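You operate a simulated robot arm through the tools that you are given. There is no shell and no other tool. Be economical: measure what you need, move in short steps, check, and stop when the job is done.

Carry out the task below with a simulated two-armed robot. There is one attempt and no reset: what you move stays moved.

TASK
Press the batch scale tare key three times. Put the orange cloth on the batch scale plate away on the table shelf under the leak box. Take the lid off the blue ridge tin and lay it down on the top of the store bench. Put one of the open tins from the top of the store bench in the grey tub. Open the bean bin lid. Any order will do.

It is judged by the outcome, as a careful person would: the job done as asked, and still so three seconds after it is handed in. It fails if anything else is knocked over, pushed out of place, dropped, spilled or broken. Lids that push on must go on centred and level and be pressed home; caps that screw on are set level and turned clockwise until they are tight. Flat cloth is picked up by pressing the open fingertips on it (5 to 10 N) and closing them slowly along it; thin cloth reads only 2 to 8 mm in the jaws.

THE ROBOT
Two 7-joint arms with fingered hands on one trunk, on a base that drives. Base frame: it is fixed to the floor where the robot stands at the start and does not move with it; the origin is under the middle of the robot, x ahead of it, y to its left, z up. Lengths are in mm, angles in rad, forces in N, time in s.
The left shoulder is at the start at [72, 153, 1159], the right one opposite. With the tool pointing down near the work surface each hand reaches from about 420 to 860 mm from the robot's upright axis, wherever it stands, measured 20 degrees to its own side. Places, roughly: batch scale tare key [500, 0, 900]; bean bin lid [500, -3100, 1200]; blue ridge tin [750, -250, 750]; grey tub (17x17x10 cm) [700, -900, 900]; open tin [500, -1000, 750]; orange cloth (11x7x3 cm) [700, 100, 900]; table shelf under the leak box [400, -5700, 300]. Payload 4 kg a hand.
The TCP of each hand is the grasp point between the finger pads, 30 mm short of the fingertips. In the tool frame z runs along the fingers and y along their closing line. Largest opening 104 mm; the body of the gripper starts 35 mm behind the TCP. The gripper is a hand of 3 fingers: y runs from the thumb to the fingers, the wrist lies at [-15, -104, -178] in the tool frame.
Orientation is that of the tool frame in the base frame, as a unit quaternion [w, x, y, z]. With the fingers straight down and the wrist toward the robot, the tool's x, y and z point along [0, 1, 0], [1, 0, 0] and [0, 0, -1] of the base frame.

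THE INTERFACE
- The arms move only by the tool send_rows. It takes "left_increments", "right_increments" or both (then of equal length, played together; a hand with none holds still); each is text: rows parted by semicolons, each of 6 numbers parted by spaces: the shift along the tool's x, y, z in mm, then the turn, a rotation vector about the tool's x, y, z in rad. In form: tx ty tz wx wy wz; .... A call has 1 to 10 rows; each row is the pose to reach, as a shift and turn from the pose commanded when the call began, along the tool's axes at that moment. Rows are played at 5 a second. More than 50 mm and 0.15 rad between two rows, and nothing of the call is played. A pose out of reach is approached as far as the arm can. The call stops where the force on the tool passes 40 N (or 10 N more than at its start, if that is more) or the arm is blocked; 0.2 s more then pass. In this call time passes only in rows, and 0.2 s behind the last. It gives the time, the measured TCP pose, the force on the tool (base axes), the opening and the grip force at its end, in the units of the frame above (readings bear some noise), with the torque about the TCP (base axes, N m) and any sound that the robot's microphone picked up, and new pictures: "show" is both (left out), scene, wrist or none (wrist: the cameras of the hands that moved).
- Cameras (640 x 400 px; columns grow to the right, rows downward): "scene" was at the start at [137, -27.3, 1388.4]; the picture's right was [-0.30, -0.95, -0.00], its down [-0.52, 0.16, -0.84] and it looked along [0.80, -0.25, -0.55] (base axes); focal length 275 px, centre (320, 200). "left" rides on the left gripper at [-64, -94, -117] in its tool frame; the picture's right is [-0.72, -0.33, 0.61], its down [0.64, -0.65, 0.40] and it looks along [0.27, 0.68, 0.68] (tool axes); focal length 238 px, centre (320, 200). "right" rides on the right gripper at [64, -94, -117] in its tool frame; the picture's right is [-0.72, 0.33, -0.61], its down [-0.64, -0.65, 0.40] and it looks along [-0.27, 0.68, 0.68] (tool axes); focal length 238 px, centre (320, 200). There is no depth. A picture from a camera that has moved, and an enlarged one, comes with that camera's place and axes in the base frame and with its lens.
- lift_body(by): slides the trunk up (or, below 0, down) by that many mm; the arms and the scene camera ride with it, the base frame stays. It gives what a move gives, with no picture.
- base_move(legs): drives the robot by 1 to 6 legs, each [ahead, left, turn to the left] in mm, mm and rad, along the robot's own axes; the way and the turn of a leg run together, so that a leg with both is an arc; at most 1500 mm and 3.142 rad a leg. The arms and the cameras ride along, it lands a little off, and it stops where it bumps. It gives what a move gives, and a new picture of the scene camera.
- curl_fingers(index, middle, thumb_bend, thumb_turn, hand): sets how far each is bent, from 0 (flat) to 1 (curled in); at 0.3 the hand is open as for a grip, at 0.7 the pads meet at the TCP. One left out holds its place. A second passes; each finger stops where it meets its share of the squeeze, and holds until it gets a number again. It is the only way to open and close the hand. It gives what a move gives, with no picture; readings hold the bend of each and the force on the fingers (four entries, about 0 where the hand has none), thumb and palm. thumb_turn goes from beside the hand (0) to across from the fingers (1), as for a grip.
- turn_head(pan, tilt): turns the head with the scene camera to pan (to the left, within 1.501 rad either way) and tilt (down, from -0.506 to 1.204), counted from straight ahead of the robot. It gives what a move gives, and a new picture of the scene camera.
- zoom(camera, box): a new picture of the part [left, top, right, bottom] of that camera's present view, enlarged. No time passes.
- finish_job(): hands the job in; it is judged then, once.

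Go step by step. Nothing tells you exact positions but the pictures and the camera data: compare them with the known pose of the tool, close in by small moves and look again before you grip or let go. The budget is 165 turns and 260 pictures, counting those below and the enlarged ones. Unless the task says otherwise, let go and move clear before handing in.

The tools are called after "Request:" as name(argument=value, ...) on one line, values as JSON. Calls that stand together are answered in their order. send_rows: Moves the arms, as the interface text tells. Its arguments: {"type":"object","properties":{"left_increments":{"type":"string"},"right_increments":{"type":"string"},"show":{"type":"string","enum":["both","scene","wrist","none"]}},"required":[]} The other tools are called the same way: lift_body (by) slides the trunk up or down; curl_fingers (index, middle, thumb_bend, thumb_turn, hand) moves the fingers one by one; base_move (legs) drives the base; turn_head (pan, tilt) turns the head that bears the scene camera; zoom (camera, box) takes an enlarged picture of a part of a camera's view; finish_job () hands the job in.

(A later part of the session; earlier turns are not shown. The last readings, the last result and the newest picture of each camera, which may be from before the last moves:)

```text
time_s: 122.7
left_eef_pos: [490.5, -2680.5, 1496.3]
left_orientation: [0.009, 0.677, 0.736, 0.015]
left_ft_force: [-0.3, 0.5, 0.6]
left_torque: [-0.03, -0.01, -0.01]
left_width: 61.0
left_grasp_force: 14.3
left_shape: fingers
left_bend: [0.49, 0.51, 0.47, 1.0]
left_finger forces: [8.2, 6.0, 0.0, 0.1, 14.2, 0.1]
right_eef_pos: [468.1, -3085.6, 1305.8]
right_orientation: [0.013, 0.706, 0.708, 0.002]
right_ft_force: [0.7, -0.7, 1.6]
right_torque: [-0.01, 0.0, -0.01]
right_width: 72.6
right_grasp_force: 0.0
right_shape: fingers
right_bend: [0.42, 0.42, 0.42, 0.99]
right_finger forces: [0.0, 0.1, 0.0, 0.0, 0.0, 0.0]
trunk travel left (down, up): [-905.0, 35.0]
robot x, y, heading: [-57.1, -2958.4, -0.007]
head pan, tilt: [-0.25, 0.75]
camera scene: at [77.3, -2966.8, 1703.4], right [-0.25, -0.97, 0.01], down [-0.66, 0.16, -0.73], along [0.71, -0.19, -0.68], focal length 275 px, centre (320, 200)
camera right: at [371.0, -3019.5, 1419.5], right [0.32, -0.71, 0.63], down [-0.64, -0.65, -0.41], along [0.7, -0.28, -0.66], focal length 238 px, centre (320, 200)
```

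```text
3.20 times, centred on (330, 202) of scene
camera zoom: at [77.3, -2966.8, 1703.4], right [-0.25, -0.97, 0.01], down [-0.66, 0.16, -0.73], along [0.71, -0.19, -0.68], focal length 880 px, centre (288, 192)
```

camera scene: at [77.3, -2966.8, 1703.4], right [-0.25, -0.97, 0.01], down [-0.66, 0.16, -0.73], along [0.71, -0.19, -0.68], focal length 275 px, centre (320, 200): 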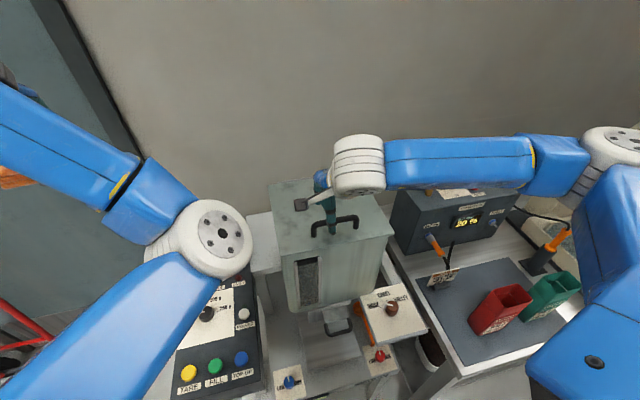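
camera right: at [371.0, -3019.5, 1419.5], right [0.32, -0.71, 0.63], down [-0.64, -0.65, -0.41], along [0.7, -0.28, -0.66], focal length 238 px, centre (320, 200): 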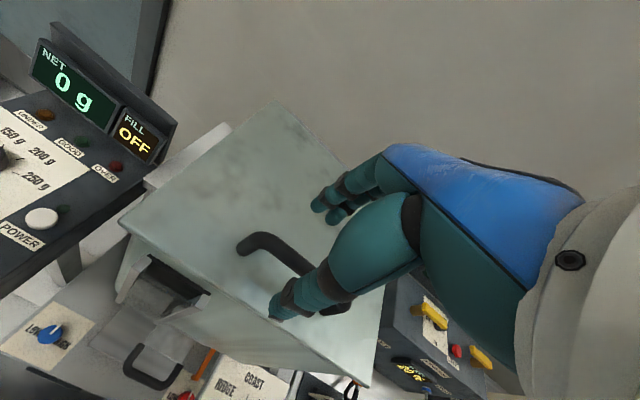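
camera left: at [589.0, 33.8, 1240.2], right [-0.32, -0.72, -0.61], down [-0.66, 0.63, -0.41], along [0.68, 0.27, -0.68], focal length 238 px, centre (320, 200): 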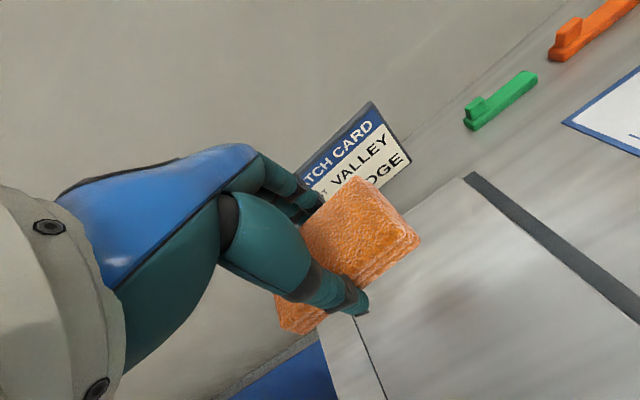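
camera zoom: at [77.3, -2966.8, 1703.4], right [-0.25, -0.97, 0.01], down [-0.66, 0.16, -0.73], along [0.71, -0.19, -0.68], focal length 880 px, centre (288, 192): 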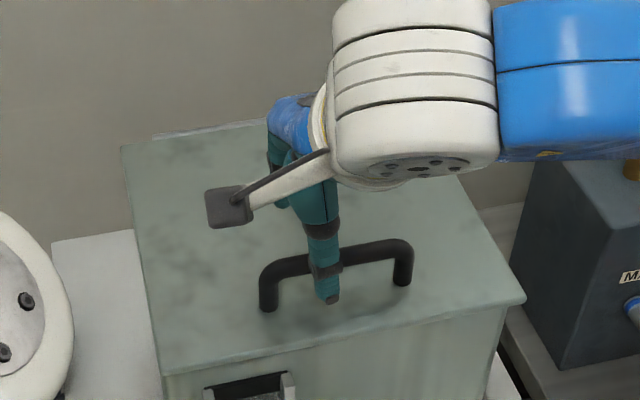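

The bar lies between thumb and fingers. I lower until the tips nearly reach the lid.

Request:
send_rows(right_increments="-3 -3 15 0 0 0; -3 -3 28 0 0 0; -3 -3 36 0 0 0; -3 -3 40 0 0 0", show="none")

Request:
zoom(camera="scene", box=[250, 140, 410, 265])

Request:
zoom(camera="right", box=[160, 150, 480, 350])

```text
time_s: 123.7
left_eef_pos: [489.9, -2687.2, 1497.3]
left_orientation: [0.007, 0.677, 0.736, 0.017]
left_ft_force: [-0.4, 0.1, -1.1]
left_torque: [0.03, 0.03, 0.01]
left_width: 60.9
left_grasp_force: 13.9
left_shape: fingers
left_bend: [0.49, 0.51, 0.47, 1.0]
left_finger forces: [8.1, 6.0, 0.0, 0.0, 14.0, 0.1]
right_eef_pos: [464.5, -3094.2, 1264.8]
right_orientation: [0.011, 0.706, 0.708, 0.003]
right_ft_force: [-0.5, 0.4, 0.0]
right_torque: [0.02, -0.01, 0.0]
right_width: 72.3
right_grasp_force: 0.1
right_shape: fingers
right_bend: [0.42, 0.42, 0.42, 0.99]
right_finger forces: [0.1, 0.0, 0.1, 0.0, 0.0, 0.1]
trunk travel left (down, up): [-905.0, 35.0]
robot x, y, heading: [-60.9, -2964.4, -0.005]
head pan, tilt: [-0.25, 0.75]
```

```text
3.20 times, centred on (330, 202) of scene
camera zoom: at [75.8, -2974.6, 1703.4], right [-0.25, -0.97, 0.0], down [-0.66, 0.17, -0.73], along [0.71, -0.18, -0.68], focal length 880 px, centre (288, 192)
```

zoom: 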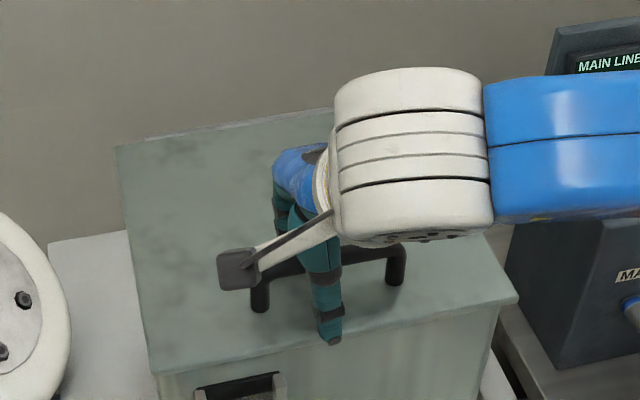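

```text
2.00 times, centred on (320, 250) of right
camera zoom: at [367.7, -3028.7, 1379.4], right [0.32, -0.71, 0.63], down [-0.64, -0.65, -0.41], along [0.7, -0.27, -0.66], focal length 477 px, centre (320, 100)
```

zoom: 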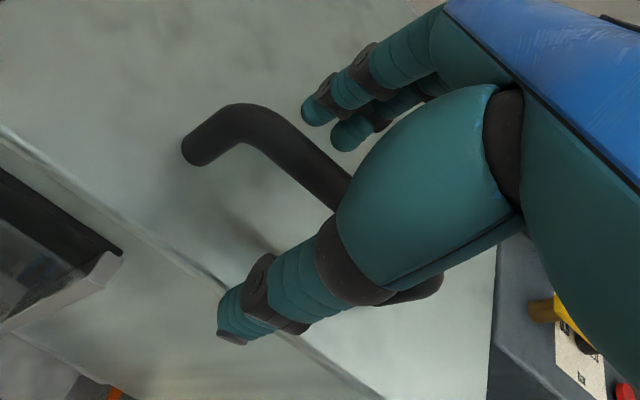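

I close on the bar.

Request:
curl_fingers(hand="right", index=0.58, middle=0.58, thumb_bend=0.58)

Request:
curl_fingers(hand="right", index=0.75, middle=0.75, thumb_bend=0.75)

Request:
zoom(camera="right", box=[160, 150, 480, 350])

```text
time_s: 124.7
left_eef_pos: [490.7, -2689.3, 1496.8]
left_orientation: [0.007, 0.677, 0.736, 0.017]
left_ft_force: [-0.3, -1.4, -0.7]
left_torque: [0.02, 0.0, 0.03]
left_width: 60.7
left_grasp_force: 14.6
left_shape: fingers
left_bend: [0.49, 0.51, 0.47, 1.0]
left_finger forces: [8.1, 6.0, 0.1, 0.0, 14.0, 0.0]
right_eef_pos: [466.2, -3097.4, 1266.9]
right_orientation: [0.01, 0.706, 0.709, 0.004]
right_ft_force: [-0.5, 0.5, -1.5]
right_torque: [-0.01, 0.0, 0.02]
right_width: 34.5
right_grasp_force: 0.0
right_shape: fingers
right_bend: [0.57, 0.57, 0.57, 1.0]
right_finger forces: [0.0, 0.0, 0.0, 0.0, 0.0, 0.1]
trunk travel left (down, up): [-905.0, 35.0]
robot x, y, heading: [-59.7, -2957.1, -0.0]
head pan, tilt: [-0.25, 0.75]
```

```text
time_s: 125.7
left_eef_pos: [492.7, -2692.2, 1496.7]
left_orientation: [0.006, 0.677, 0.736, 0.018]
left_ft_force: [0.4, 0.4, -0.3]
left_torque: [0.02, 0.01, -0.01]
left_width: 60.7
left_grasp_force: 13.8
left_shape: fingers
left_bend: [0.49, 0.51, 0.47, 1.0]
left_finger forces: [8.2, 5.9, 0.0, 0.0, 14.0, 0.1]
right_eef_pos: [469.1, -3099.3, 1263.1]
right_orientation: [0.009, 0.705, 0.709, 0.003]
right_ft_force: [2.8, -0.9, -4.5]
right_torque: [0.01, -0.03, 0.0]
right_width: 0.2
right_grasp_force: 2.5
right_shape: fingers
right_bend: [0.74, 0.74, 0.73, 1.0]
right_finger forces: [0.3, 4.2, 0.1, 0.0, 0.0, 0.1]
trunk travel left (down, up): [-905.0, 35.0]
robot x, y, heading: [-58.6, -2957.5, -0.008]
head pan, tilt: [-0.25, 0.75]
```

```text
2.00 times, centred on (320, 250) of right
camera zoom: at [370.4, -3034.4, 1378.3], right [0.32, -0.71, 0.62], down [-0.64, -0.65, -0.41], along [0.7, -0.27, -0.66], focal length 477 px, centre (320, 100)
```

zoom: 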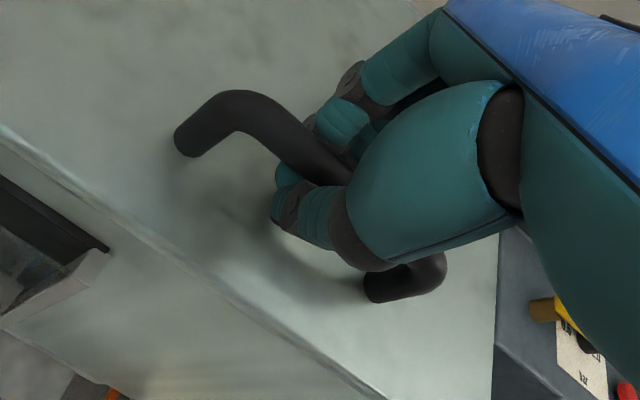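

The fingers are closed in a ring round the bar. I lift along the hinge arc for the first 20 degrees and look.

Request:
send_rows(right_increments="0 2 -12 0 0 0; 0 5 -24 0 0 0; 0 10 -36 0 0 0; 0 17 -53 0 0 0; 0 26 -69 0 0 0")

```text
time_s: 126.9
left_eef_pos: [494.0, -2690.9, 1496.9]
left_orientation: [0.006, 0.677, 0.736, 0.019]
left_ft_force: [-0.4, -0.9, -0.9]
left_torque: [-0.01, -0.03, -0.03]
left_width: 61.0
left_grasp_force: 13.6
left_shape: fingers
left_bend: [0.49, 0.51, 0.47, 1.0]
left_finger forces: [8.1, 5.9, 0.1, 0.0, 14.1, 0.1]
right_eef_pos: [494.3, -3099.8, 1334.4]
right_orientation: [0.009, 0.706, 0.708, 0.002]
right_ft_force: [5.3, -1.2, -7.8]
right_torque: [0.01, 0.02, 0.0]
right_width: 0.1
right_grasp_force: 4.2
right_shape: fingers
right_bend: [0.74, 0.74, 0.73, 1.0]
right_finger forces: [3.4, 4.5, 0.1, 0.1, 0.1, 0.0]
trunk travel left (down, up): [-905.0, 35.0]
robot x, y, heading: [-59.2, -2958.3, -0.008]
head pan, tilt: [-0.25, 0.75]
camera scene: at [81.6, -2981.6, 1702.7], right [-0.25, -0.97, 0.0], down [-0.66, 0.17, -0.73], along [0.7, -0.18, -0.69], focal length 275 px, centre (320, 200)
camera right: at [397.1, -3034.0, 1447.9], right [0.32, -0.71, 0.63], down [-0.64, -0.65, -0.41], along [0.7, -0.27, -0.66], focal length 238 px, centre (320, 200)
```

scene: 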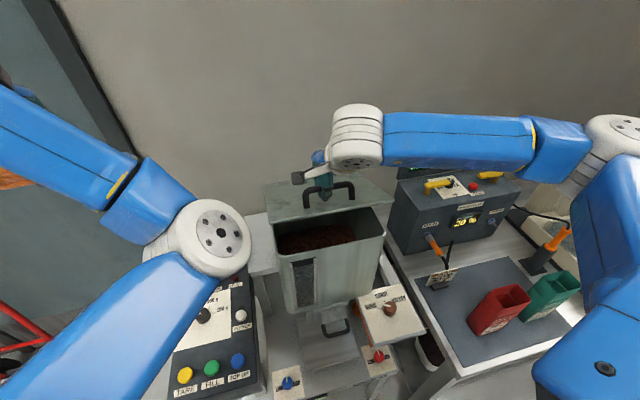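
right: 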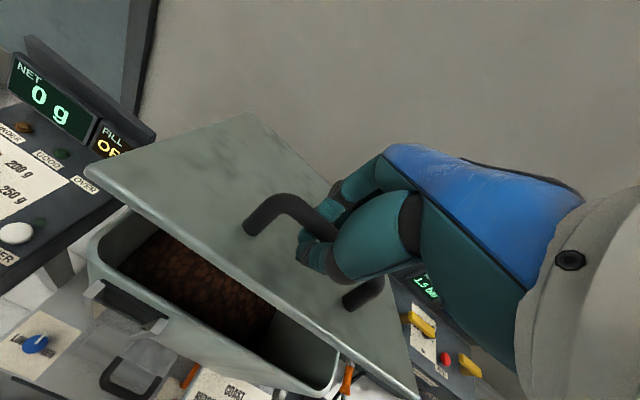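

The lid swings up nicely. I continue the arc to about 60 degrees, letting the hand pitch a little with it.

Request:
send_rows(right_increments="0 11 -15 0.05 0 0; 0 22 -29 0.1 0 0; 0 35 -43 0.15 0 0; 0 48 -55 0.2 0 0; 0 63 -66 0.25 0 0; 0 79 -76 0.3 0 0; 0 95 -84 0.35 0 0; 0 112 -90 0.4 0 0")

```text
time_s: 128.7
left_eef_pos: [497.9, -2690.4, 1494.6]
left_orientation: [0.005, 0.676, 0.737, 0.019]
left_ft_force: [0.4, -0.1, -1.0]
left_torque: [-0.01, -0.03, 0.0]
left_width: 60.9
left_grasp_force: 13.7
left_shape: fingers
left_bend: [0.49, 0.51, 0.47, 1.0]
left_finger forces: [8.0, 6.0, 0.1, 0.1, 14.1, 0.0]
right_eef_pos: [606.6, -3100.3, 1423.0]
right_orientation: [-0.132, 0.694, 0.694, -0.14]
right_ft_force: [4.1, -3.8, -17.3]
right_torque: [-0.07, 0.17, -0.05]
right_width: 0.1
right_grasp_force: 7.7
right_shape: fingers
right_bend: [0.74, 0.74, 0.73, 1.0]
right_finger forces: [9.6, 7.2, 0.0, 0.1, 0.1, 0.1]
trunk travel left (down, up): [-905.0, 35.0]
robot x, y, heading: [-54.8, -2960.9, 0.002]
head pan, tilt: [-0.25, 0.75]
camera scene: at [86.5, -2983.0, 1702.2], right [-0.25, -0.97, 0.0], down [-0.67, 0.17, -0.72], along [0.7, -0.18, -0.69], focal length 275 px, centre (320, 200)
camera right: at [563.4, -3033.2, 1566.2], right [0.54, -0.71, 0.45], down [-0.76, -0.64, -0.12], along [0.38, -0.28, -0.88], focal length 238 px, centre (320, 200)
```

scene: 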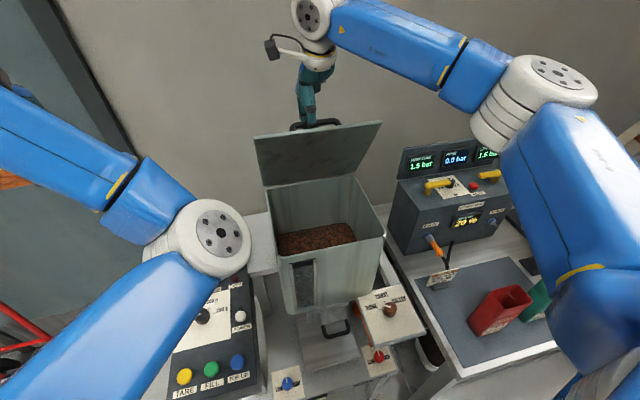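
right: 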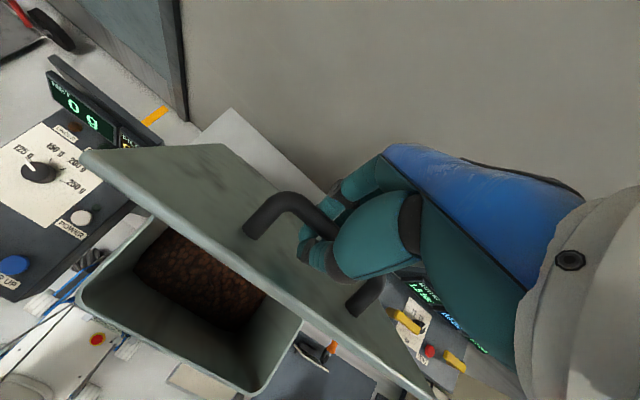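

About 60 degrees open. I continue to about 80 with a slightly smaller radius.

Request:
send_rows(right_increments="0 16.7 -9.2 0.03 0 0; 0 31.9 -19.5 0.06 0 0; 0 47.7 -28.4 0.09 0 0; 0 64 -35.9 0.12 0 0")

```text
time_s: 129.7
left_eef_pos: [494.7, -2692.2, 1497.1]
left_orientation: [0.006, 0.676, 0.737, 0.02]
left_ft_force: [-0.9, 0.0, -0.8]
left_torque: [0.01, 0.0, 0.02]
left_width: 60.8
left_grasp_force: 14.4
left_shape: fingers
left_bend: [0.49, 0.51, 0.47, 1.0]
left_finger forces: [8.2, 6.0, 0.0, 0.0, 14.0, 0.0]
right_eef_pos: [671.8, -3100.2, 1433.0]
right_orientation: [-0.168, 0.686, 0.686, -0.176]
right_ft_force: [-0.5, -3.2, -21.7]
right_torque: [-0.03, 0.23, -0.08]
right_width: 0.1
right_grasp_force: 9.6
right_shape: fingers
right_bend: [0.74, 0.74, 0.73, 1.0]
right_finger forces: [11.3, 8.6, 0.0, 0.1, 0.1, 0.1]
right hand out of reach, approached as far as the arm can: row 4
trunk travel left (down, up): [-905.0, 35.0]
robot x, y, heading: [-59.1, -2958.4, -0.003]
head pan, tilt: [-0.25, 0.75]
camera scene: at [83.9, -2982.5, 1702.4], right [-0.25, -0.97, 0.0], down [-0.67, 0.17, -0.73], along [0.7, -0.18, -0.69], focal length 275 px, centre (320, 200)
camera right: at [642.9, -3033.2, 1579.7], right [0.58, -0.71, 0.39], down [-0.76, -0.64, -0.04], along [0.28, -0.28, -0.92], focal length 238 px, centre (320, 200)
```

scene: 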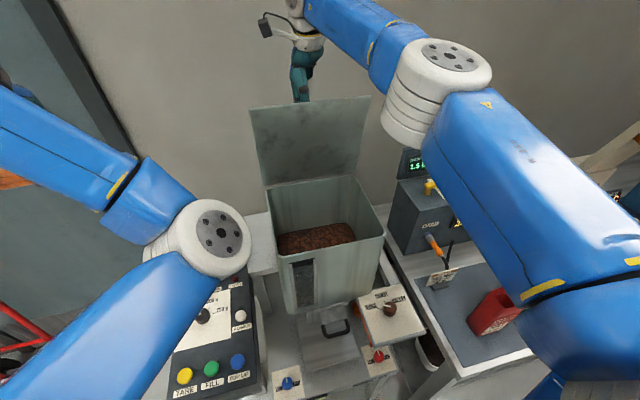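
right: 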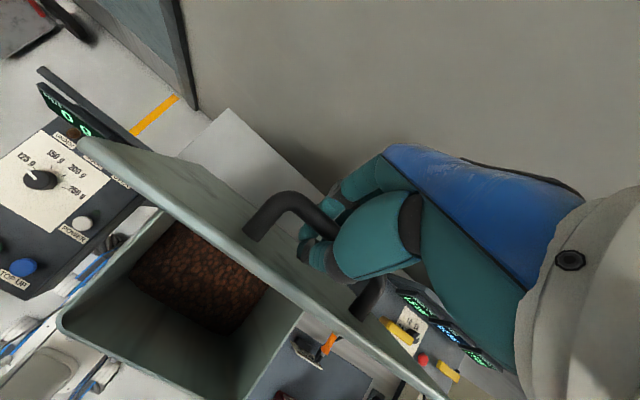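

The arm is at its reach limit with the lid near 78 degrees. I ease the tension a little and look down to check base clearance before creeping forward.

Request:
send_rows(right_increments="0 2 4 0 0 0; 0 4 9 0 0 0", show="none")

Request:
turn_head(pan=-0.25, tilt=1.2)

```text
time_s: 130.3
left_eef_pos: [488.4, -2689.4, 1498.5]
left_orientation: [0.008, 0.676, 0.737, 0.02]
left_ft_force: [0.1, 0.5, 0.2]
left_torque: [0.01, 0.01, -0.03]
left_width: 61.1
left_grasp_force: 14.4
left_shape: fingers
left_bend: [0.49, 0.51, 0.47, 1.0]
left_finger forces: [8.0, 6.1, 0.1, 0.1, 14.1, 0.0]
right_eef_pos: [663.6, -3095.1, 1429.8]
right_orientation: [-0.171, 0.685, 0.686, -0.177]
right_ft_force: [-0.2, -0.4, -1.5]
right_torque: [-0.02, 0.02, -0.02]
right_width: 0.0
right_grasp_force: 0.2
right_shape: fingers
right_bend: [0.74, 0.74, 0.73, 1.0]
right_finger forces: [0.2, 0.0, 0.1, 0.1, 0.0, 0.0]
trunk travel left (down, up): [-905.0, 35.0]
robot x, y, heading: [-54.1, -2961.8, -0.001]
head pan, tilt: [-0.25, 0.75]
```

```text
time_s: 131.2
left_eef_pos: [490.7, -2690.0, 1497.8]
left_orientation: [0.007, 0.677, 0.736, 0.018]
left_ft_force: [-0.6, -0.1, -0.8]
left_torque: [0.03, 0.03, -0.02]
left_width: 61.0
left_grasp_force: 13.9
left_shape: fingers
left_bend: [0.49, 0.51, 0.47, 1.0]
left_finger forces: [8.0, 5.9, 0.0, 0.0, 14.0, 0.1]
right_eef_pos: [666.3, -3096.5, 1425.9]
right_orientation: [-0.172, 0.685, 0.685, -0.178]
right_ft_force: [-1.1, -0.2, 0.7]
right_torque: [-0.02, 0.0, 0.03]
right_width: 0.0
right_grasp_force: 0.2
right_shape: fingers
right_bend: [0.74, 0.74, 0.73, 1.0]
right_finger forces: [0.1, 0.0, 0.1, 0.1, 0.5, 0.0]
trunk travel left (down, up): [-905.0, 35.0]
robot x, y, heading: [-55.7, -2963.6, -0.004]
head pan, tilt: [-0.25, 1.201]
camera scene: at [50.5, -2972.5, 1671.7], right [-0.25, -0.97, 0.0], down [-0.9, 0.23, -0.36], along [0.35, -0.09, -0.93], focal length 275 px, centre (320, 200)
```

scene: 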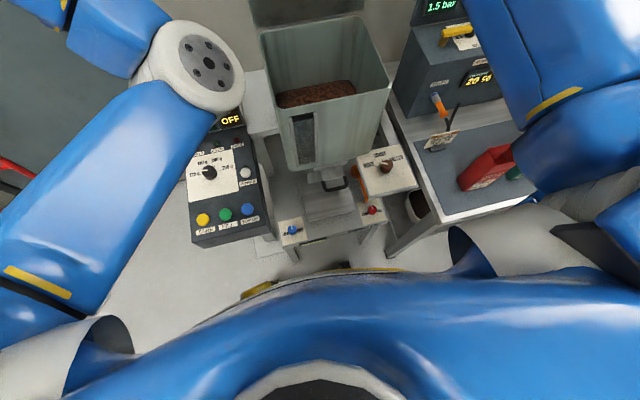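

The base has roughly 100 mm of room and the lid hangs at balance. I creep the base forward 50 mm, swinging the lid to about upright.

Request:
base_move(legs=[[50, 0, 0]])

Request:
turn_head(pan=-0.25, tilt=0.6)

```text
time_s: 132.1
left_eef_pos: [531.3, -2690.1, 1502.5]
left_orientation: [0.012, 0.675, 0.737, 0.024]
left_ft_force: [0.2, 0.5, -0.1]
left_torque: [0.04, -0.05, -0.02]
left_width: 60.9
left_grasp_force: 14.0
left_shape: fingers
left_bend: [0.49, 0.51, 0.47, 1.0]
left_finger forces: [8.0, 6.1, 0.0, 0.0, 14.0, 0.0]
right_eef_pos: [707.1, -3096.9, 1428.4]
right_orientation: [-0.172, 0.685, 0.686, -0.178]
right_ft_force: [-4.0, 1.6, -18.9]
right_torque: [0.11, 0.04, -0.04]
right_width: 0.0
right_grasp_force: 10.5
right_shape: fingers
right_bend: [0.74, 0.74, 0.73, 1.0]
right_finger forces: [11.5, 10.4, 0.0, 0.0, 0.1, 0.0]
trunk travel left (down, up): [-905.0, 35.0]
robot x, y, heading: [-7.8, -2959.8, -0.005]
head pan, tilt: [-0.25, 1.201]
camera scene: at [92.8, -2973.9, 1671.9], right [-0.25, -0.97, 0.0], down [-0.9, 0.23, -0.36], along [0.35, -0.09, -0.93], focal length 275 px, centre (320, 200)
```

scene: 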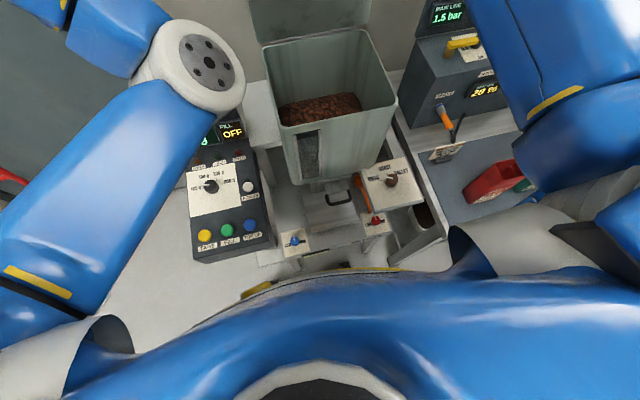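

```text
time_s: 133.1
left_eef_pos: [538.7, -2689.4, 1501.6]
left_orientation: [0.01, 0.675, 0.737, 0.025]
left_ft_force: [0.2, -0.1, -1.4]
left_torque: [-0.01, 0.0, 0.0]
left_width: 60.9
left_grasp_force: 13.4
left_shape: fingers
left_bend: [0.49, 0.51, 0.47, 1.0]
left_finger forces: [8.1, 6.0, 0.0, 0.0, 14.1, 0.1]
right_eef_pos: [714.8, -3096.4, 1426.7]
right_orientation: [-0.172, 0.684, 0.686, -0.18]
right_ft_force: [-0.7, -1.0, -9.2]
right_torque: [0.0, 0.03, -0.07]
right_width: 0.0
right_grasp_force: 4.1
right_shape: fingers
right_bend: [0.74, 0.74, 0.73, 1.0]
right_finger forces: [1.9, 6.5, 0.1, 0.1, 0.0, 0.0]
trunk travel left (down, up): [-905.0, 35.0]
robot x, y, heading: [-2.0, -2960.7, -0.001]
head pan, tilt: [-0.25, 0.6]
camera scene: at [133.8, -2981.4, 1715.9], right [-0.25, -0.97, 0.0], down [-0.55, 0.14, -0.82], along [0.8, -0.21, -0.57], focal length 275 px, centre (320, 200)
```

scene: 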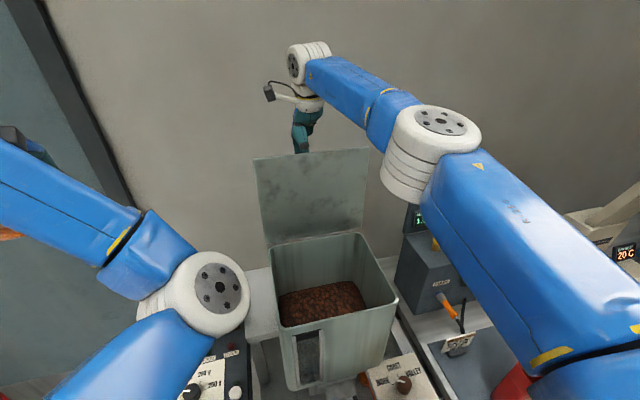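

The lid is upright. I push it a bit further past vertical so it rests open.

Request:
send_rows(right_increments="0 7 -2 -0.05 0 0; 0 14 -5 -0.1 0 0; 0 20 -8 -0.15 0 0; 0 27 -11 -0.2 0 0")

```text
time_s: 134.1
left_eef_pos: [541.5, -2690.2, 1500.7]
left_orientation: [0.008, 0.674, 0.738, 0.027]
left_ft_force: [0.7, 0.2, -0.7]
left_torque: [0.0, 0.0, -0.02]
left_width: 60.8
left_grasp_force: 14.5
left_shape: fingers
left_bend: [0.49, 0.51, 0.47, 1.0]
left_finger forces: [8.1, 6.0, 0.0, 0.0, 14.1, 0.1]
right_eef_pos: [745.9, -3096.9, 1420.4]
right_orientation: [-0.105, 0.697, 0.701, -0.113]
right_ft_force: [-10.0, 1.5, -24.3]
right_torque: [0.1, 0.39, -0.14]
right_width: 0.1
right_grasp_force: 15.0
right_shape: fingers
right_bend: [0.74, 0.73, 0.72, 1.0]
right_finger forces: [9.4, 16.7, 0.0, 0.0, 4.5, 0.0]
trunk travel left (down, up): [-905.0, 35.0]
robot x, y, heading: [-4.2, -2959.5, -0.004]
head pan, tilt: [-0.25, 0.6]
camera scene: at [138.7, -2982.9, 1715.3], right [-0.25, -0.97, 0.0], down [-0.55, 0.14, -0.82], along [0.8, -0.21, -0.57], focal length 275 px, centre (320, 200)
camera right: at [689.9, -3031.0, 1559.6], right [0.5, -0.71, 0.49], down [-0.74, -0.65, -0.18], along [0.45, -0.27, -0.85], focal length 238 px, centre (320, 200)
```

scene: 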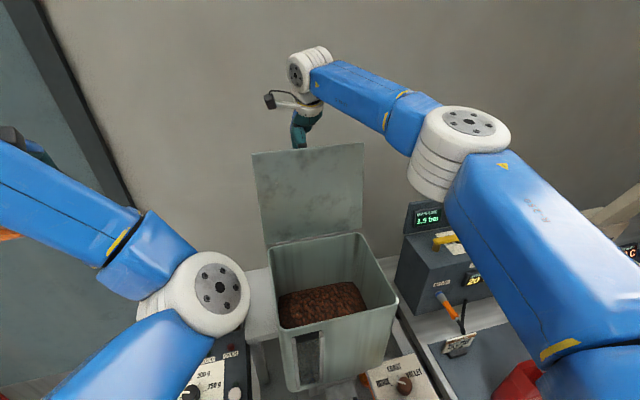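
right: 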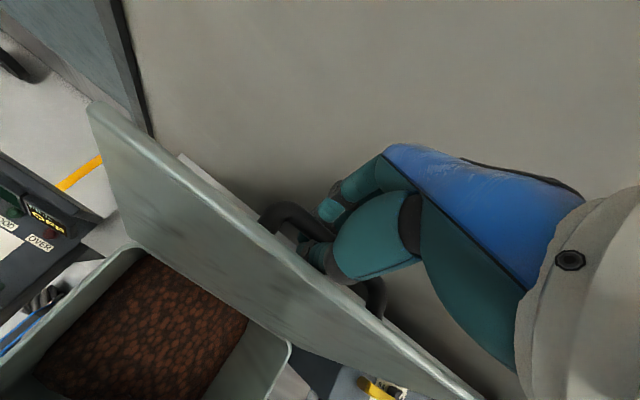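

Past vertical now. I relieve the pull by lowering the hand a bit and see whether the lid holds.

Request:
send_rows(right_increments="0 1 3 0 0 0; 0 2.5 7.5 0 0 0; 0 3 10 0 0 0", show="wrist")

```text
time_s: 134.9
left_eef_pos: [538.5, -2688.1, 1501.1]
left_orientation: [0.01, 0.673, 0.739, 0.025]
left_ft_force: [0.1, -0.5, -0.3]
left_torque: [0.02, -0.01, 0.0]
left_width: 61.1
left_grasp_force: 13.9
left_shape: fingers
left_bend: [0.49, 0.51, 0.47, 1.0]
left_finger forces: [8.1, 6.0, 0.0, 0.0, 14.1, 0.0]
right_eef_pos: [742.7, -3098.3, 1416.2]
right_orientation: [-0.102, 0.698, 0.7, -0.108]
right_ft_force: [0.3, -0.2, -0.2]
right_torque: [0.02, 0.05, -0.01]
right_width: 0.2
right_grasp_force: 0.1
right_shape: fingers
right_bend: [0.74, 0.74, 0.72, 1.0]
right_finger forces: [0.0, 0.0, 0.0, 0.1, 0.8, 0.1]
trunk travel left (down, up): [-905.0, 35.0]
robot x, y, heading: [-3.5, -2962.2, -0.001]
head pan, tilt: [-0.25, 0.6]
camera right: at [687.2, -3031.4, 1554.1], right [0.49, -0.71, 0.5], down [-0.74, -0.64, -0.19], along [0.45, -0.27, -0.85], focal length 238 px, centre (320, 200)
```

right: 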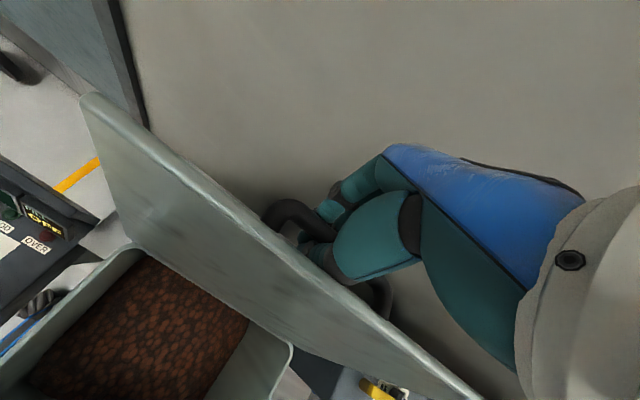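

The lid holds with no load. I open just the two fingers first, keeping the thumb on the lid side.

Request:
curl_fingers(hand="right", index=0.4, middle=0.4)

Request:
send_rows(right_increments="0 7 -2.5 -0.03 0 0; 0 14 -5 -0.06 0 0", show="both")

Request:
zoom(camera="right", box=[200, 130, 460, 330])

```text
time_s: 135.9
left_eef_pos: [538.9, -2687.4, 1501.1]
left_orientation: [0.011, 0.674, 0.738, 0.025]
left_ft_force: [0.1, -0.8, 0.1]
left_torque: [0.0, 0.03, -0.01]
left_width: 60.7
left_grasp_force: 14.1
left_shape: fingers
left_bend: [0.49, 0.51, 0.47, 1.0]
left_finger forces: [8.1, 6.0, 0.0, 0.1, 14.1, 0.0]
right_eef_pos: [742.4, -3097.5, 1412.9]
right_orientation: [-0.103, 0.698, 0.7, -0.11]
right_ft_force: [0.6, -1.3, 4.1]
right_torque: [0.01, 0.18, 0.0]
right_width: 32.1
right_grasp_force: 3.9
right_shape: fingers
right_bend: [0.4, 0.4, 0.74, 1.0]
right_finger forces: [0.1, 0.0, 0.0, 0.1, 7.8, 0.0]
trunk travel left (down, up): [-905.0, 35.0]
robot x, y, heading: [-9.3, -2958.2, -0.003]
head pan, tilt: [-0.25, 0.6]
```

```text
time_s: 136.5
left_eef_pos: [538.4, -2688.9, 1500.9]
left_orientation: [0.01, 0.675, 0.737, 0.025]
left_ft_force: [-0.5, -0.5, -0.1]
left_torque: [-0.03, 0.02, -0.02]
left_width: 60.8
left_grasp_force: 14.2
left_shape: fingers
left_bend: [0.49, 0.51, 0.47, 1.0]
left_finger forces: [8.1, 6.0, 0.0, 0.0, 14.1, 0.0]
right_eef_pos: [757.2, -3097.4, 1411.5]
right_orientation: [-0.083, 0.701, 0.703, -0.09]
right_ft_force: [-2.2, -0.9, -2.9]
right_torque: [0.04, 0.38, 0.04]
right_width: 37.4
right_grasp_force: 11.8
right_shape: fingers
right_bend: [0.4, 0.4, 0.71, 1.0]
right_finger forces: [0.0, 0.0, 0.0, 0.0, 23.3, 0.1]
trunk travel left (down, up): [-905.0, 35.0]
robot x, y, heading: [-6.8, -2962.2, -0.002]
head pan, tilt: [-0.25, 0.6]
camera scene: at [134.8, -2982.2, 1715.9], right [-0.25, -0.97, 0.0], down [-0.55, 0.14, -0.82], along [0.8, -0.21, -0.57], focal length 275 px, centre (320, 200)
camera right: at [694.0, -3031.2, 1547.1], right [0.47, -0.71, 0.52], down [-0.73, -0.65, -0.23], along [0.5, -0.27, -0.82], focal length 238 px, centre (320, 200)
```

scene: 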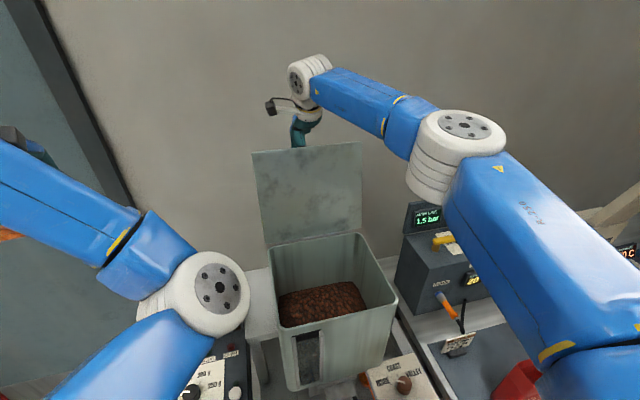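
right: 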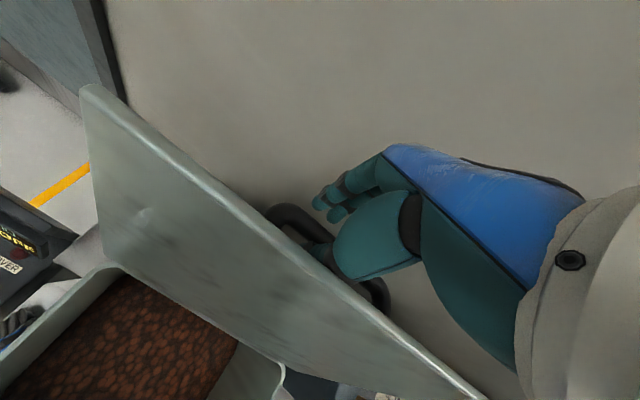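

```text
2.00 times, centred on (330, 230) of right
camera zoom: at [694.0, -3031.2, 1547.1], right [0.47, -0.71, 0.52], down [-0.73, -0.65, -0.23], along [0.5, -0.27, -0.82], focal length 477 px, centre (300, 140)
```

zoom: 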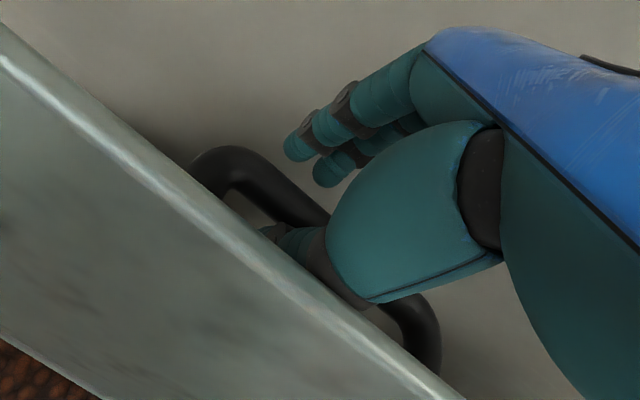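

The thumb now sits between lid and bar. I uncurl it in stages to slide out upward.

Request:
curl_fingers(hand="right", thumb_bend=0.6)

Request:
zoom(camera="right", box=[200, 130, 460, 330])

```text
time_s: 137.5
left_eef_pos: [539.3, -2688.3, 1501.2]
left_orientation: [0.01, 0.674, 0.739, 0.026]
left_ft_force: [0.3, 0.2, -0.1]
left_torque: [-0.01, 0.01, -0.03]
left_width: 60.8
left_grasp_force: 14.4
left_shape: fingers
left_bend: [0.49, 0.51, 0.47, 1.0]
left_finger forces: [8.0, 6.0, 0.1, 0.0, 14.1, 0.0]
right_eef_pos: [759.2, -3096.3, 1413.0]
right_orientation: [-0.081, 0.701, 0.703, -0.089]
right_ft_force: [0.6, -0.1, -0.4]
right_torque: [0.0, 0.01, 0.0]
right_width: 51.4
right_grasp_force: 0.3
right_shape: fingers
right_bend: [0.4, 0.4, 0.6, 1.0]
right_finger forces: [0.1, 0.0, 0.1, 0.0, 0.6, 0.0]
trunk travel left (down, up): [-905.0, 35.0]
robot x, y, heading: [-3.0, -2963.4, -0.003]
head pan, tilt: [-0.25, 0.6]
```

```text
2.00 times, centred on (330, 230) of right
camera zoom: at [694.3, -3030.4, 1548.2], right [0.47, -0.71, 0.52], down [-0.73, -0.65, -0.23], along [0.5, -0.27, -0.82], focal length 477 px, centre (300, 140)
```

zoom: 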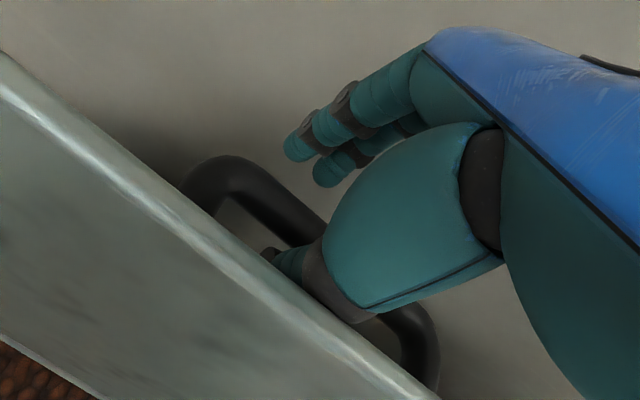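

Free of load now. I slide the hand up along the lid plane, out of the handle.

Request:
send_rows(right_increments="0 -1 -10 0 0 0; 0 -2 -20 0 0 0; 0 -3 -30 0 0 0; 0 -4.5 -40 0 0 0; 0 -6 -55 0 0 0")

```text
time_s: 138.7
left_eef_pos: [539.0, -2687.5, 1501.5]
left_orientation: [0.01, 0.674, 0.739, 0.025]
left_ft_force: [-0.3, 0.3, -0.5]
left_torque: [0.01, 0.05, 0.0]
left_width: 60.9
left_grasp_force: 14.4
left_shape: fingers
left_bend: [0.49, 0.51, 0.47, 1.0]
left_finger forces: [8.0, 5.9, 0.0, 0.0, 14.1, 0.1]
right_eef_pos: [766.8, -3093.5, 1468.4]
right_orientation: [-0.082, 0.701, 0.703, -0.09]
right_ft_force: [-0.2, 0.0, -0.2]
right_torque: [-0.03, -0.02, 0.0]
right_width: 50.9
right_grasp_force: 0.4
right_shape: fingers
right_bend: [0.4, 0.4, 0.61, 1.0]
right_finger forces: [0.1, 0.0, 0.0, 0.0, 0.6, 0.1]
trunk travel left (down, up): [-905.0, 35.0]
robot x, y, heading: [-8.6, -2963.9, -0.004]
head pan, tilt: [-0.25, 0.6]
camera scene: at [134.9, -2980.2, 1716.0], right [-0.25, -0.97, 0.0], down [-0.55, 0.14, -0.82], along [0.8, -0.21, -0.57], focal length 275 px, centre (320, 200)
camera right: at [703.0, -3027.2, 1604.1], right [0.47, -0.71, 0.53], down [-0.73, -0.65, -0.23], along [0.5, -0.27, -0.82], focal length 238 px, centre (320, 200)
```

scene: 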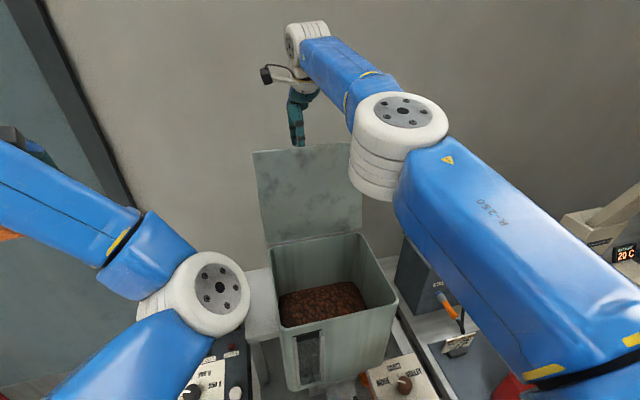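
right: 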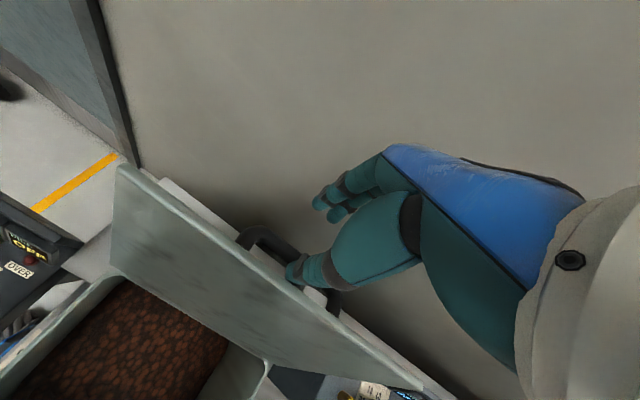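

Nearly clear. I lift further until the fingertips are above the lid's edge.

Request:
send_rows(right_increments="0 -4 -15 0 0 0; 0 -8 -30 0 0 0; 0 -12 -45 0 0 0; 0 -16 -60 0 0 0", show="none")

Request:
lift_body(by=35)

Request:
zoom(camera="scene", box=[200, 0, 440, 150])

Request:
zoom(camera="right", box=[0, 0, 640, 400])

```text
time_s: 139.7
left_eef_pos: [539.4, -2686.2, 1499.9]
left_orientation: [0.01, 0.674, 0.739, 0.025]
left_ft_force: [-0.7, 0.4, -0.5]
left_torque: [0.0, 0.0, 0.02]
left_width: 60.5
left_grasp_force: 14.0
left_shape: fingers
left_bend: [0.49, 0.51, 0.47, 1.0]
left_finger forces: [8.2, 6.0, 0.1, 0.1, 14.1, 0.1]
right_eef_pos: [751.7, -3095.7, 1520.6]
right_orientation: [-0.082, 0.7, 0.704, -0.09]
right_ft_force: [-1.2, 0.6, 0.6]
right_torque: [-0.01, 0.01, -0.01]
right_width: 51.1
right_grasp_force: 0.1
right_shape: fingers
right_bend: [0.4, 0.4, 0.6, 1.0]
right_finger forces: [0.0, 0.1, 0.0, 0.0, 0.1, 0.1]
right hand out of reach, approached as far as the arm can: row 1, 2, 3, 4
trunk travel left (down, up): [-905.0, 35.0]
robot x, y, heading: [-7.1, -2960.2, -0.003]
head pan, tilt: [-0.25, 0.6]
```

```text
time_s: 140.5
left_eef_pos: [537.5, -2688.9, 1535.7]
left_orientation: [0.01, 0.674, 0.738, 0.026]
left_ft_force: [-0.5, -0.3, -0.9]
left_torque: [0.02, -0.01, 0.02]
left_width: 60.9
left_grasp_force: 13.7
left_shape: fingers
left_bend: [0.49, 0.51, 0.47, 1.0]
left_finger forces: [8.1, 6.0, 0.0, 0.0, 14.1, 0.0]
right_eef_pos: [750.9, -3096.3, 1553.6]
right_orientation: [-0.081, 0.701, 0.703, -0.09]
right_ft_force: [-0.4, 0.8, 0.0]
right_torque: [-0.01, -0.01, 0.02]
right_width: 51.3
right_grasp_force: 0.1
right_shape: fingers
right_bend: [0.4, 0.4, 0.6, 1.0]
right_finger forces: [0.1, 0.1, 0.1, 0.0, 0.0, 0.0]
trunk travel left (down, up): [-940.0, 0.0]
robot x, y, heading: [-5.8, -2962.8, 0.001]
head pan, tilt: [-0.25, 0.6]
```

```text
2.67 times, centred on (320, 75) of scene
camera zoom: at [132.9, -2980.9, 1751.3], right [-0.25, -0.97, 0.0], down [-0.55, 0.14, -0.82], along [0.8, -0.21, -0.57], focal length 734 px, centre (320, 533)
```

zoom: 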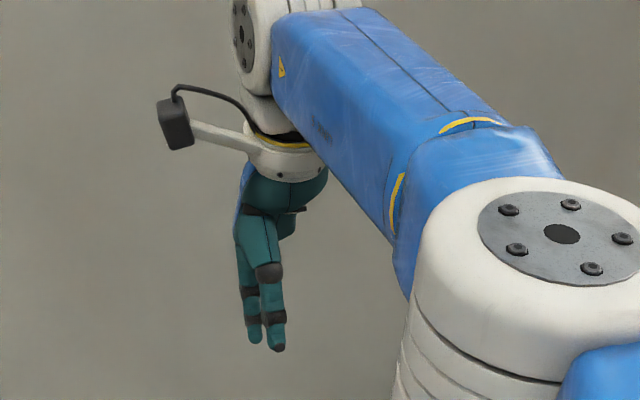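

```text
1.00 times, centred on (320, 200) of right
camera zoom: at [686.6, -3030.8, 1690.4], right [0.47, -0.71, 0.52], down [-0.73, -0.65, -0.23], along [0.5, -0.27, -0.82], focal length 238 px, centre (320, 200)
```

zoom: 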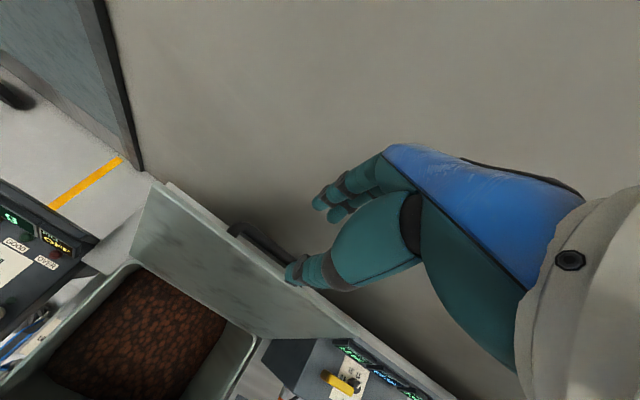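

The hand is above the lid's edge and the lid stays open. I draw the hand back toward the robot and check the lid angle.

Request:
send_rows(right_increments="0 -45 10 0 0 0; 0 -90 20 0 0 0; 0 -135 30 0 0 0; 0 -180 41 0 0 0; 0 -225 52 0 0 0", show="both")

```text
time_s: 141.7
left_eef_pos: [538.4, -2688.8, 1536.9]
left_orientation: [0.01, 0.674, 0.738, 0.025]
left_ft_force: [0.2, 0.3, -1.2]
left_torque: [0.0, -0.01, 0.03]
left_width: 60.9
left_grasp_force: 13.9
left_shape: fingers
left_bend: [0.49, 0.51, 0.47, 1.0]
left_finger forces: [8.1, 6.0, 0.0, 0.0, 14.1, 0.1]
right_eef_pos: [728.8, -3079.2, 1604.1]
right_orientation: [-0.08, 0.702, 0.702, -0.091]
right_ft_force: [-0.3, 0.4, 1.3]
right_torque: [-0.06, -0.01, 0.0]
right_width: 51.6
right_grasp_force: 0.0
right_shape: fingers
right_bend: [0.4, 0.4, 0.6, 1.0]
right_finger forces: [0.0, 0.1, 0.0, 0.0, 0.0, 0.0]
right hand out of reach, approached as far as the arm can: row 1, 2, 3, 4, 5
trunk travel left (down, up): [-940.0, 0.0]
robot x, y, heading: [-6.1, -2961.9, -0.003]
head pan, tilt: [-0.25, 0.6]
camera scene: at [134.5, -2981.5, 1751.1], right [-0.25, -0.97, 0.0], down [-0.55, 0.14, -0.82], along [0.8, -0.21, -0.57], focal length 275 px, centre (320, 200)
camera right: at [664.6, -3012.6, 1739.9], right [0.47, -0.71, 0.53], down [-0.73, -0.65, -0.22], along [0.5, -0.28, -0.82], focal length 238 px, centre (320, 200)
```

scene: 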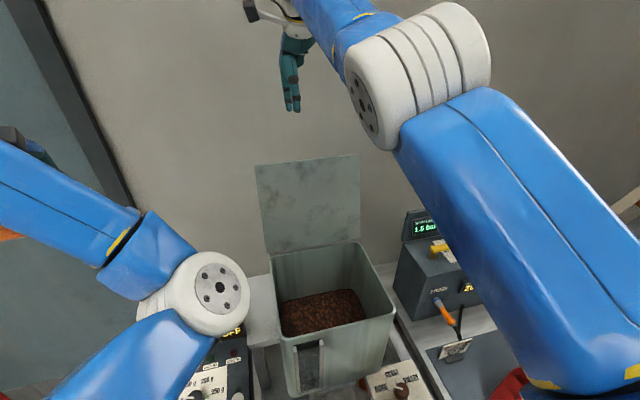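
right: 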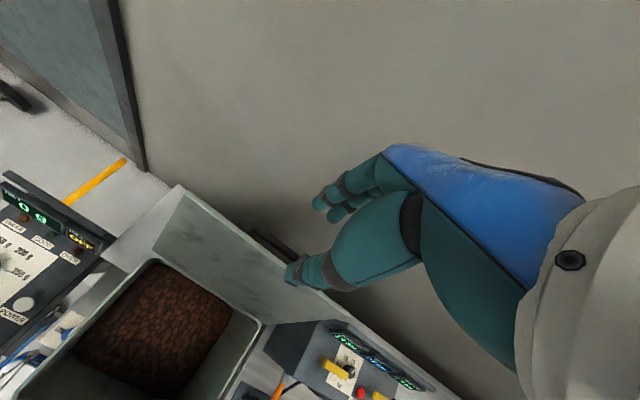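

The lid stands open at roughly 97 degrees on its own. I draw the hand further back and down into comfortable reach.

Request:
send_rows(right_increments="0 -45 10 -0.04 0 0; 0 -90 20 -0.08 0 0; 0 -135 30 -0.12 0 0; 0 -180 40 -0.16 0 0; 0 -220 50 -0.18 0 0", show="scene")

```text
time_s: 142.9
left_eef_pos: [531.6, -2688.1, 1539.0]
left_orientation: [0.012, 0.674, 0.738, 0.026]
left_ft_force: [0.4, -0.5, -0.1]
left_torque: [-0.04, -0.04, 0.0]
left_width: 60.9
left_grasp_force: 14.5
left_shape: fingers
left_bend: [0.49, 0.51, 0.47, 1.0]
left_finger forces: [8.2, 5.9, 0.1, 0.1, 14.2, 0.0]
right_eef_pos: [670.6, -3060.2, 1755.3]
right_orientation: [-0.023, 0.705, 0.708, -0.032]
right_ft_force: [0.6, 0.1, 0.0]
right_torque: [-0.02, -0.03, 0.01]
right_width: 51.9
right_grasp_force: 0.0
right_shape: fingers
right_bend: [0.4, 0.4, 0.6, 1.0]
right_finger forces: [0.0, 0.0, 0.0, 0.0, 0.1, 0.0]
right hand out of reach, approached as far as the arm can: row 1, 2, 3, 4, 5
trunk travel left (down, up): [-940.0, 0.0]
robot x, y, heading: [-2.7, -2963.8, -0.003]
head pan, tilt: [-0.25, 0.6]
camera scene: at [126.2, -2979.3, 1751.8], right [-0.25, -0.97, 0.0], down [-0.55, 0.14, -0.83], along [0.8, -0.21, -0.56], focal length 275 px, centre (320, 200)
```

scene: 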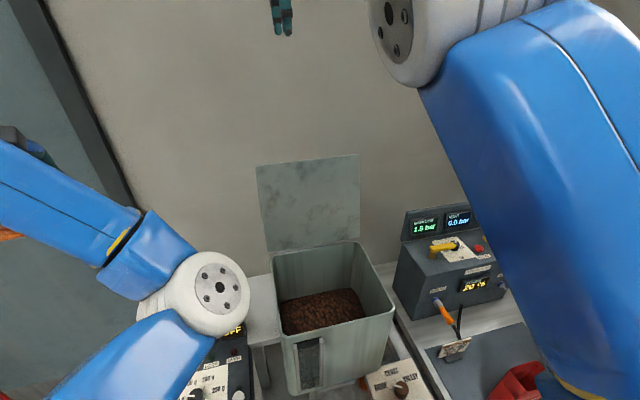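

The commanded point has come too close to the body; I bring the hand to a comfortable pose in front.

Request:
send_rows(right_increments="0 40 15 0 0 0; 0 80 30 0 0 0; 0 115 50 0 0 0; 0 150 80 0 0 0; 0 150 110 0 0 0", show="scene")

```text
time_s: 144.1
left_eef_pos: [542.4, -2686.7, 1534.8]
left_orientation: [0.009, 0.674, 0.738, 0.025]
left_ft_force: [0.6, 0.4, -0.3]
left_torque: [-0.02, -0.03, 0.0]
left_width: 60.9
left_grasp_force: 14.1
left_shape: fingers
left_bend: [0.49, 0.51, 0.47, 1.0]
left_finger forces: [8.1, 6.0, 0.1, 0.0, 14.1, 0.0]
right_eef_pos: [764.4, -3059.5, 1621.0]
right_orientation: [-0.02, 0.705, 0.708, -0.026]
right_ft_force: [-0.3, 0.2, 0.0]
right_torque: [0.0, 0.01, 0.02]
right_width: 51.9
right_grasp_force: 0.0
right_shape: fingers
right_bend: [0.4, 0.4, 0.6, 1.0]
right_finger forces: [0.0, 0.1, 0.1, 0.0, 0.0, 0.0]
right hand out of reach, approached as far as the arm can: row 1, 2, 3, 4, 5
trunk travel left (down, up): [-940.0, 0.0]
robot x, y, heading: [-8.7, -2958.0, -0.003]
head pan, tilt: [-0.25, 0.6]
camera scene: at [138.7, -2979.6, 1750.7], right [-0.25, -0.97, 0.0], down [-0.55, 0.14, -0.82], along [0.8, -0.21, -0.57], focal length 275 px, centre (320, 200)
```

scene: 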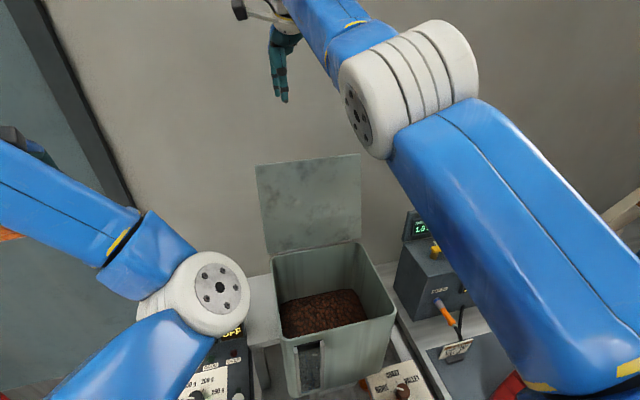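

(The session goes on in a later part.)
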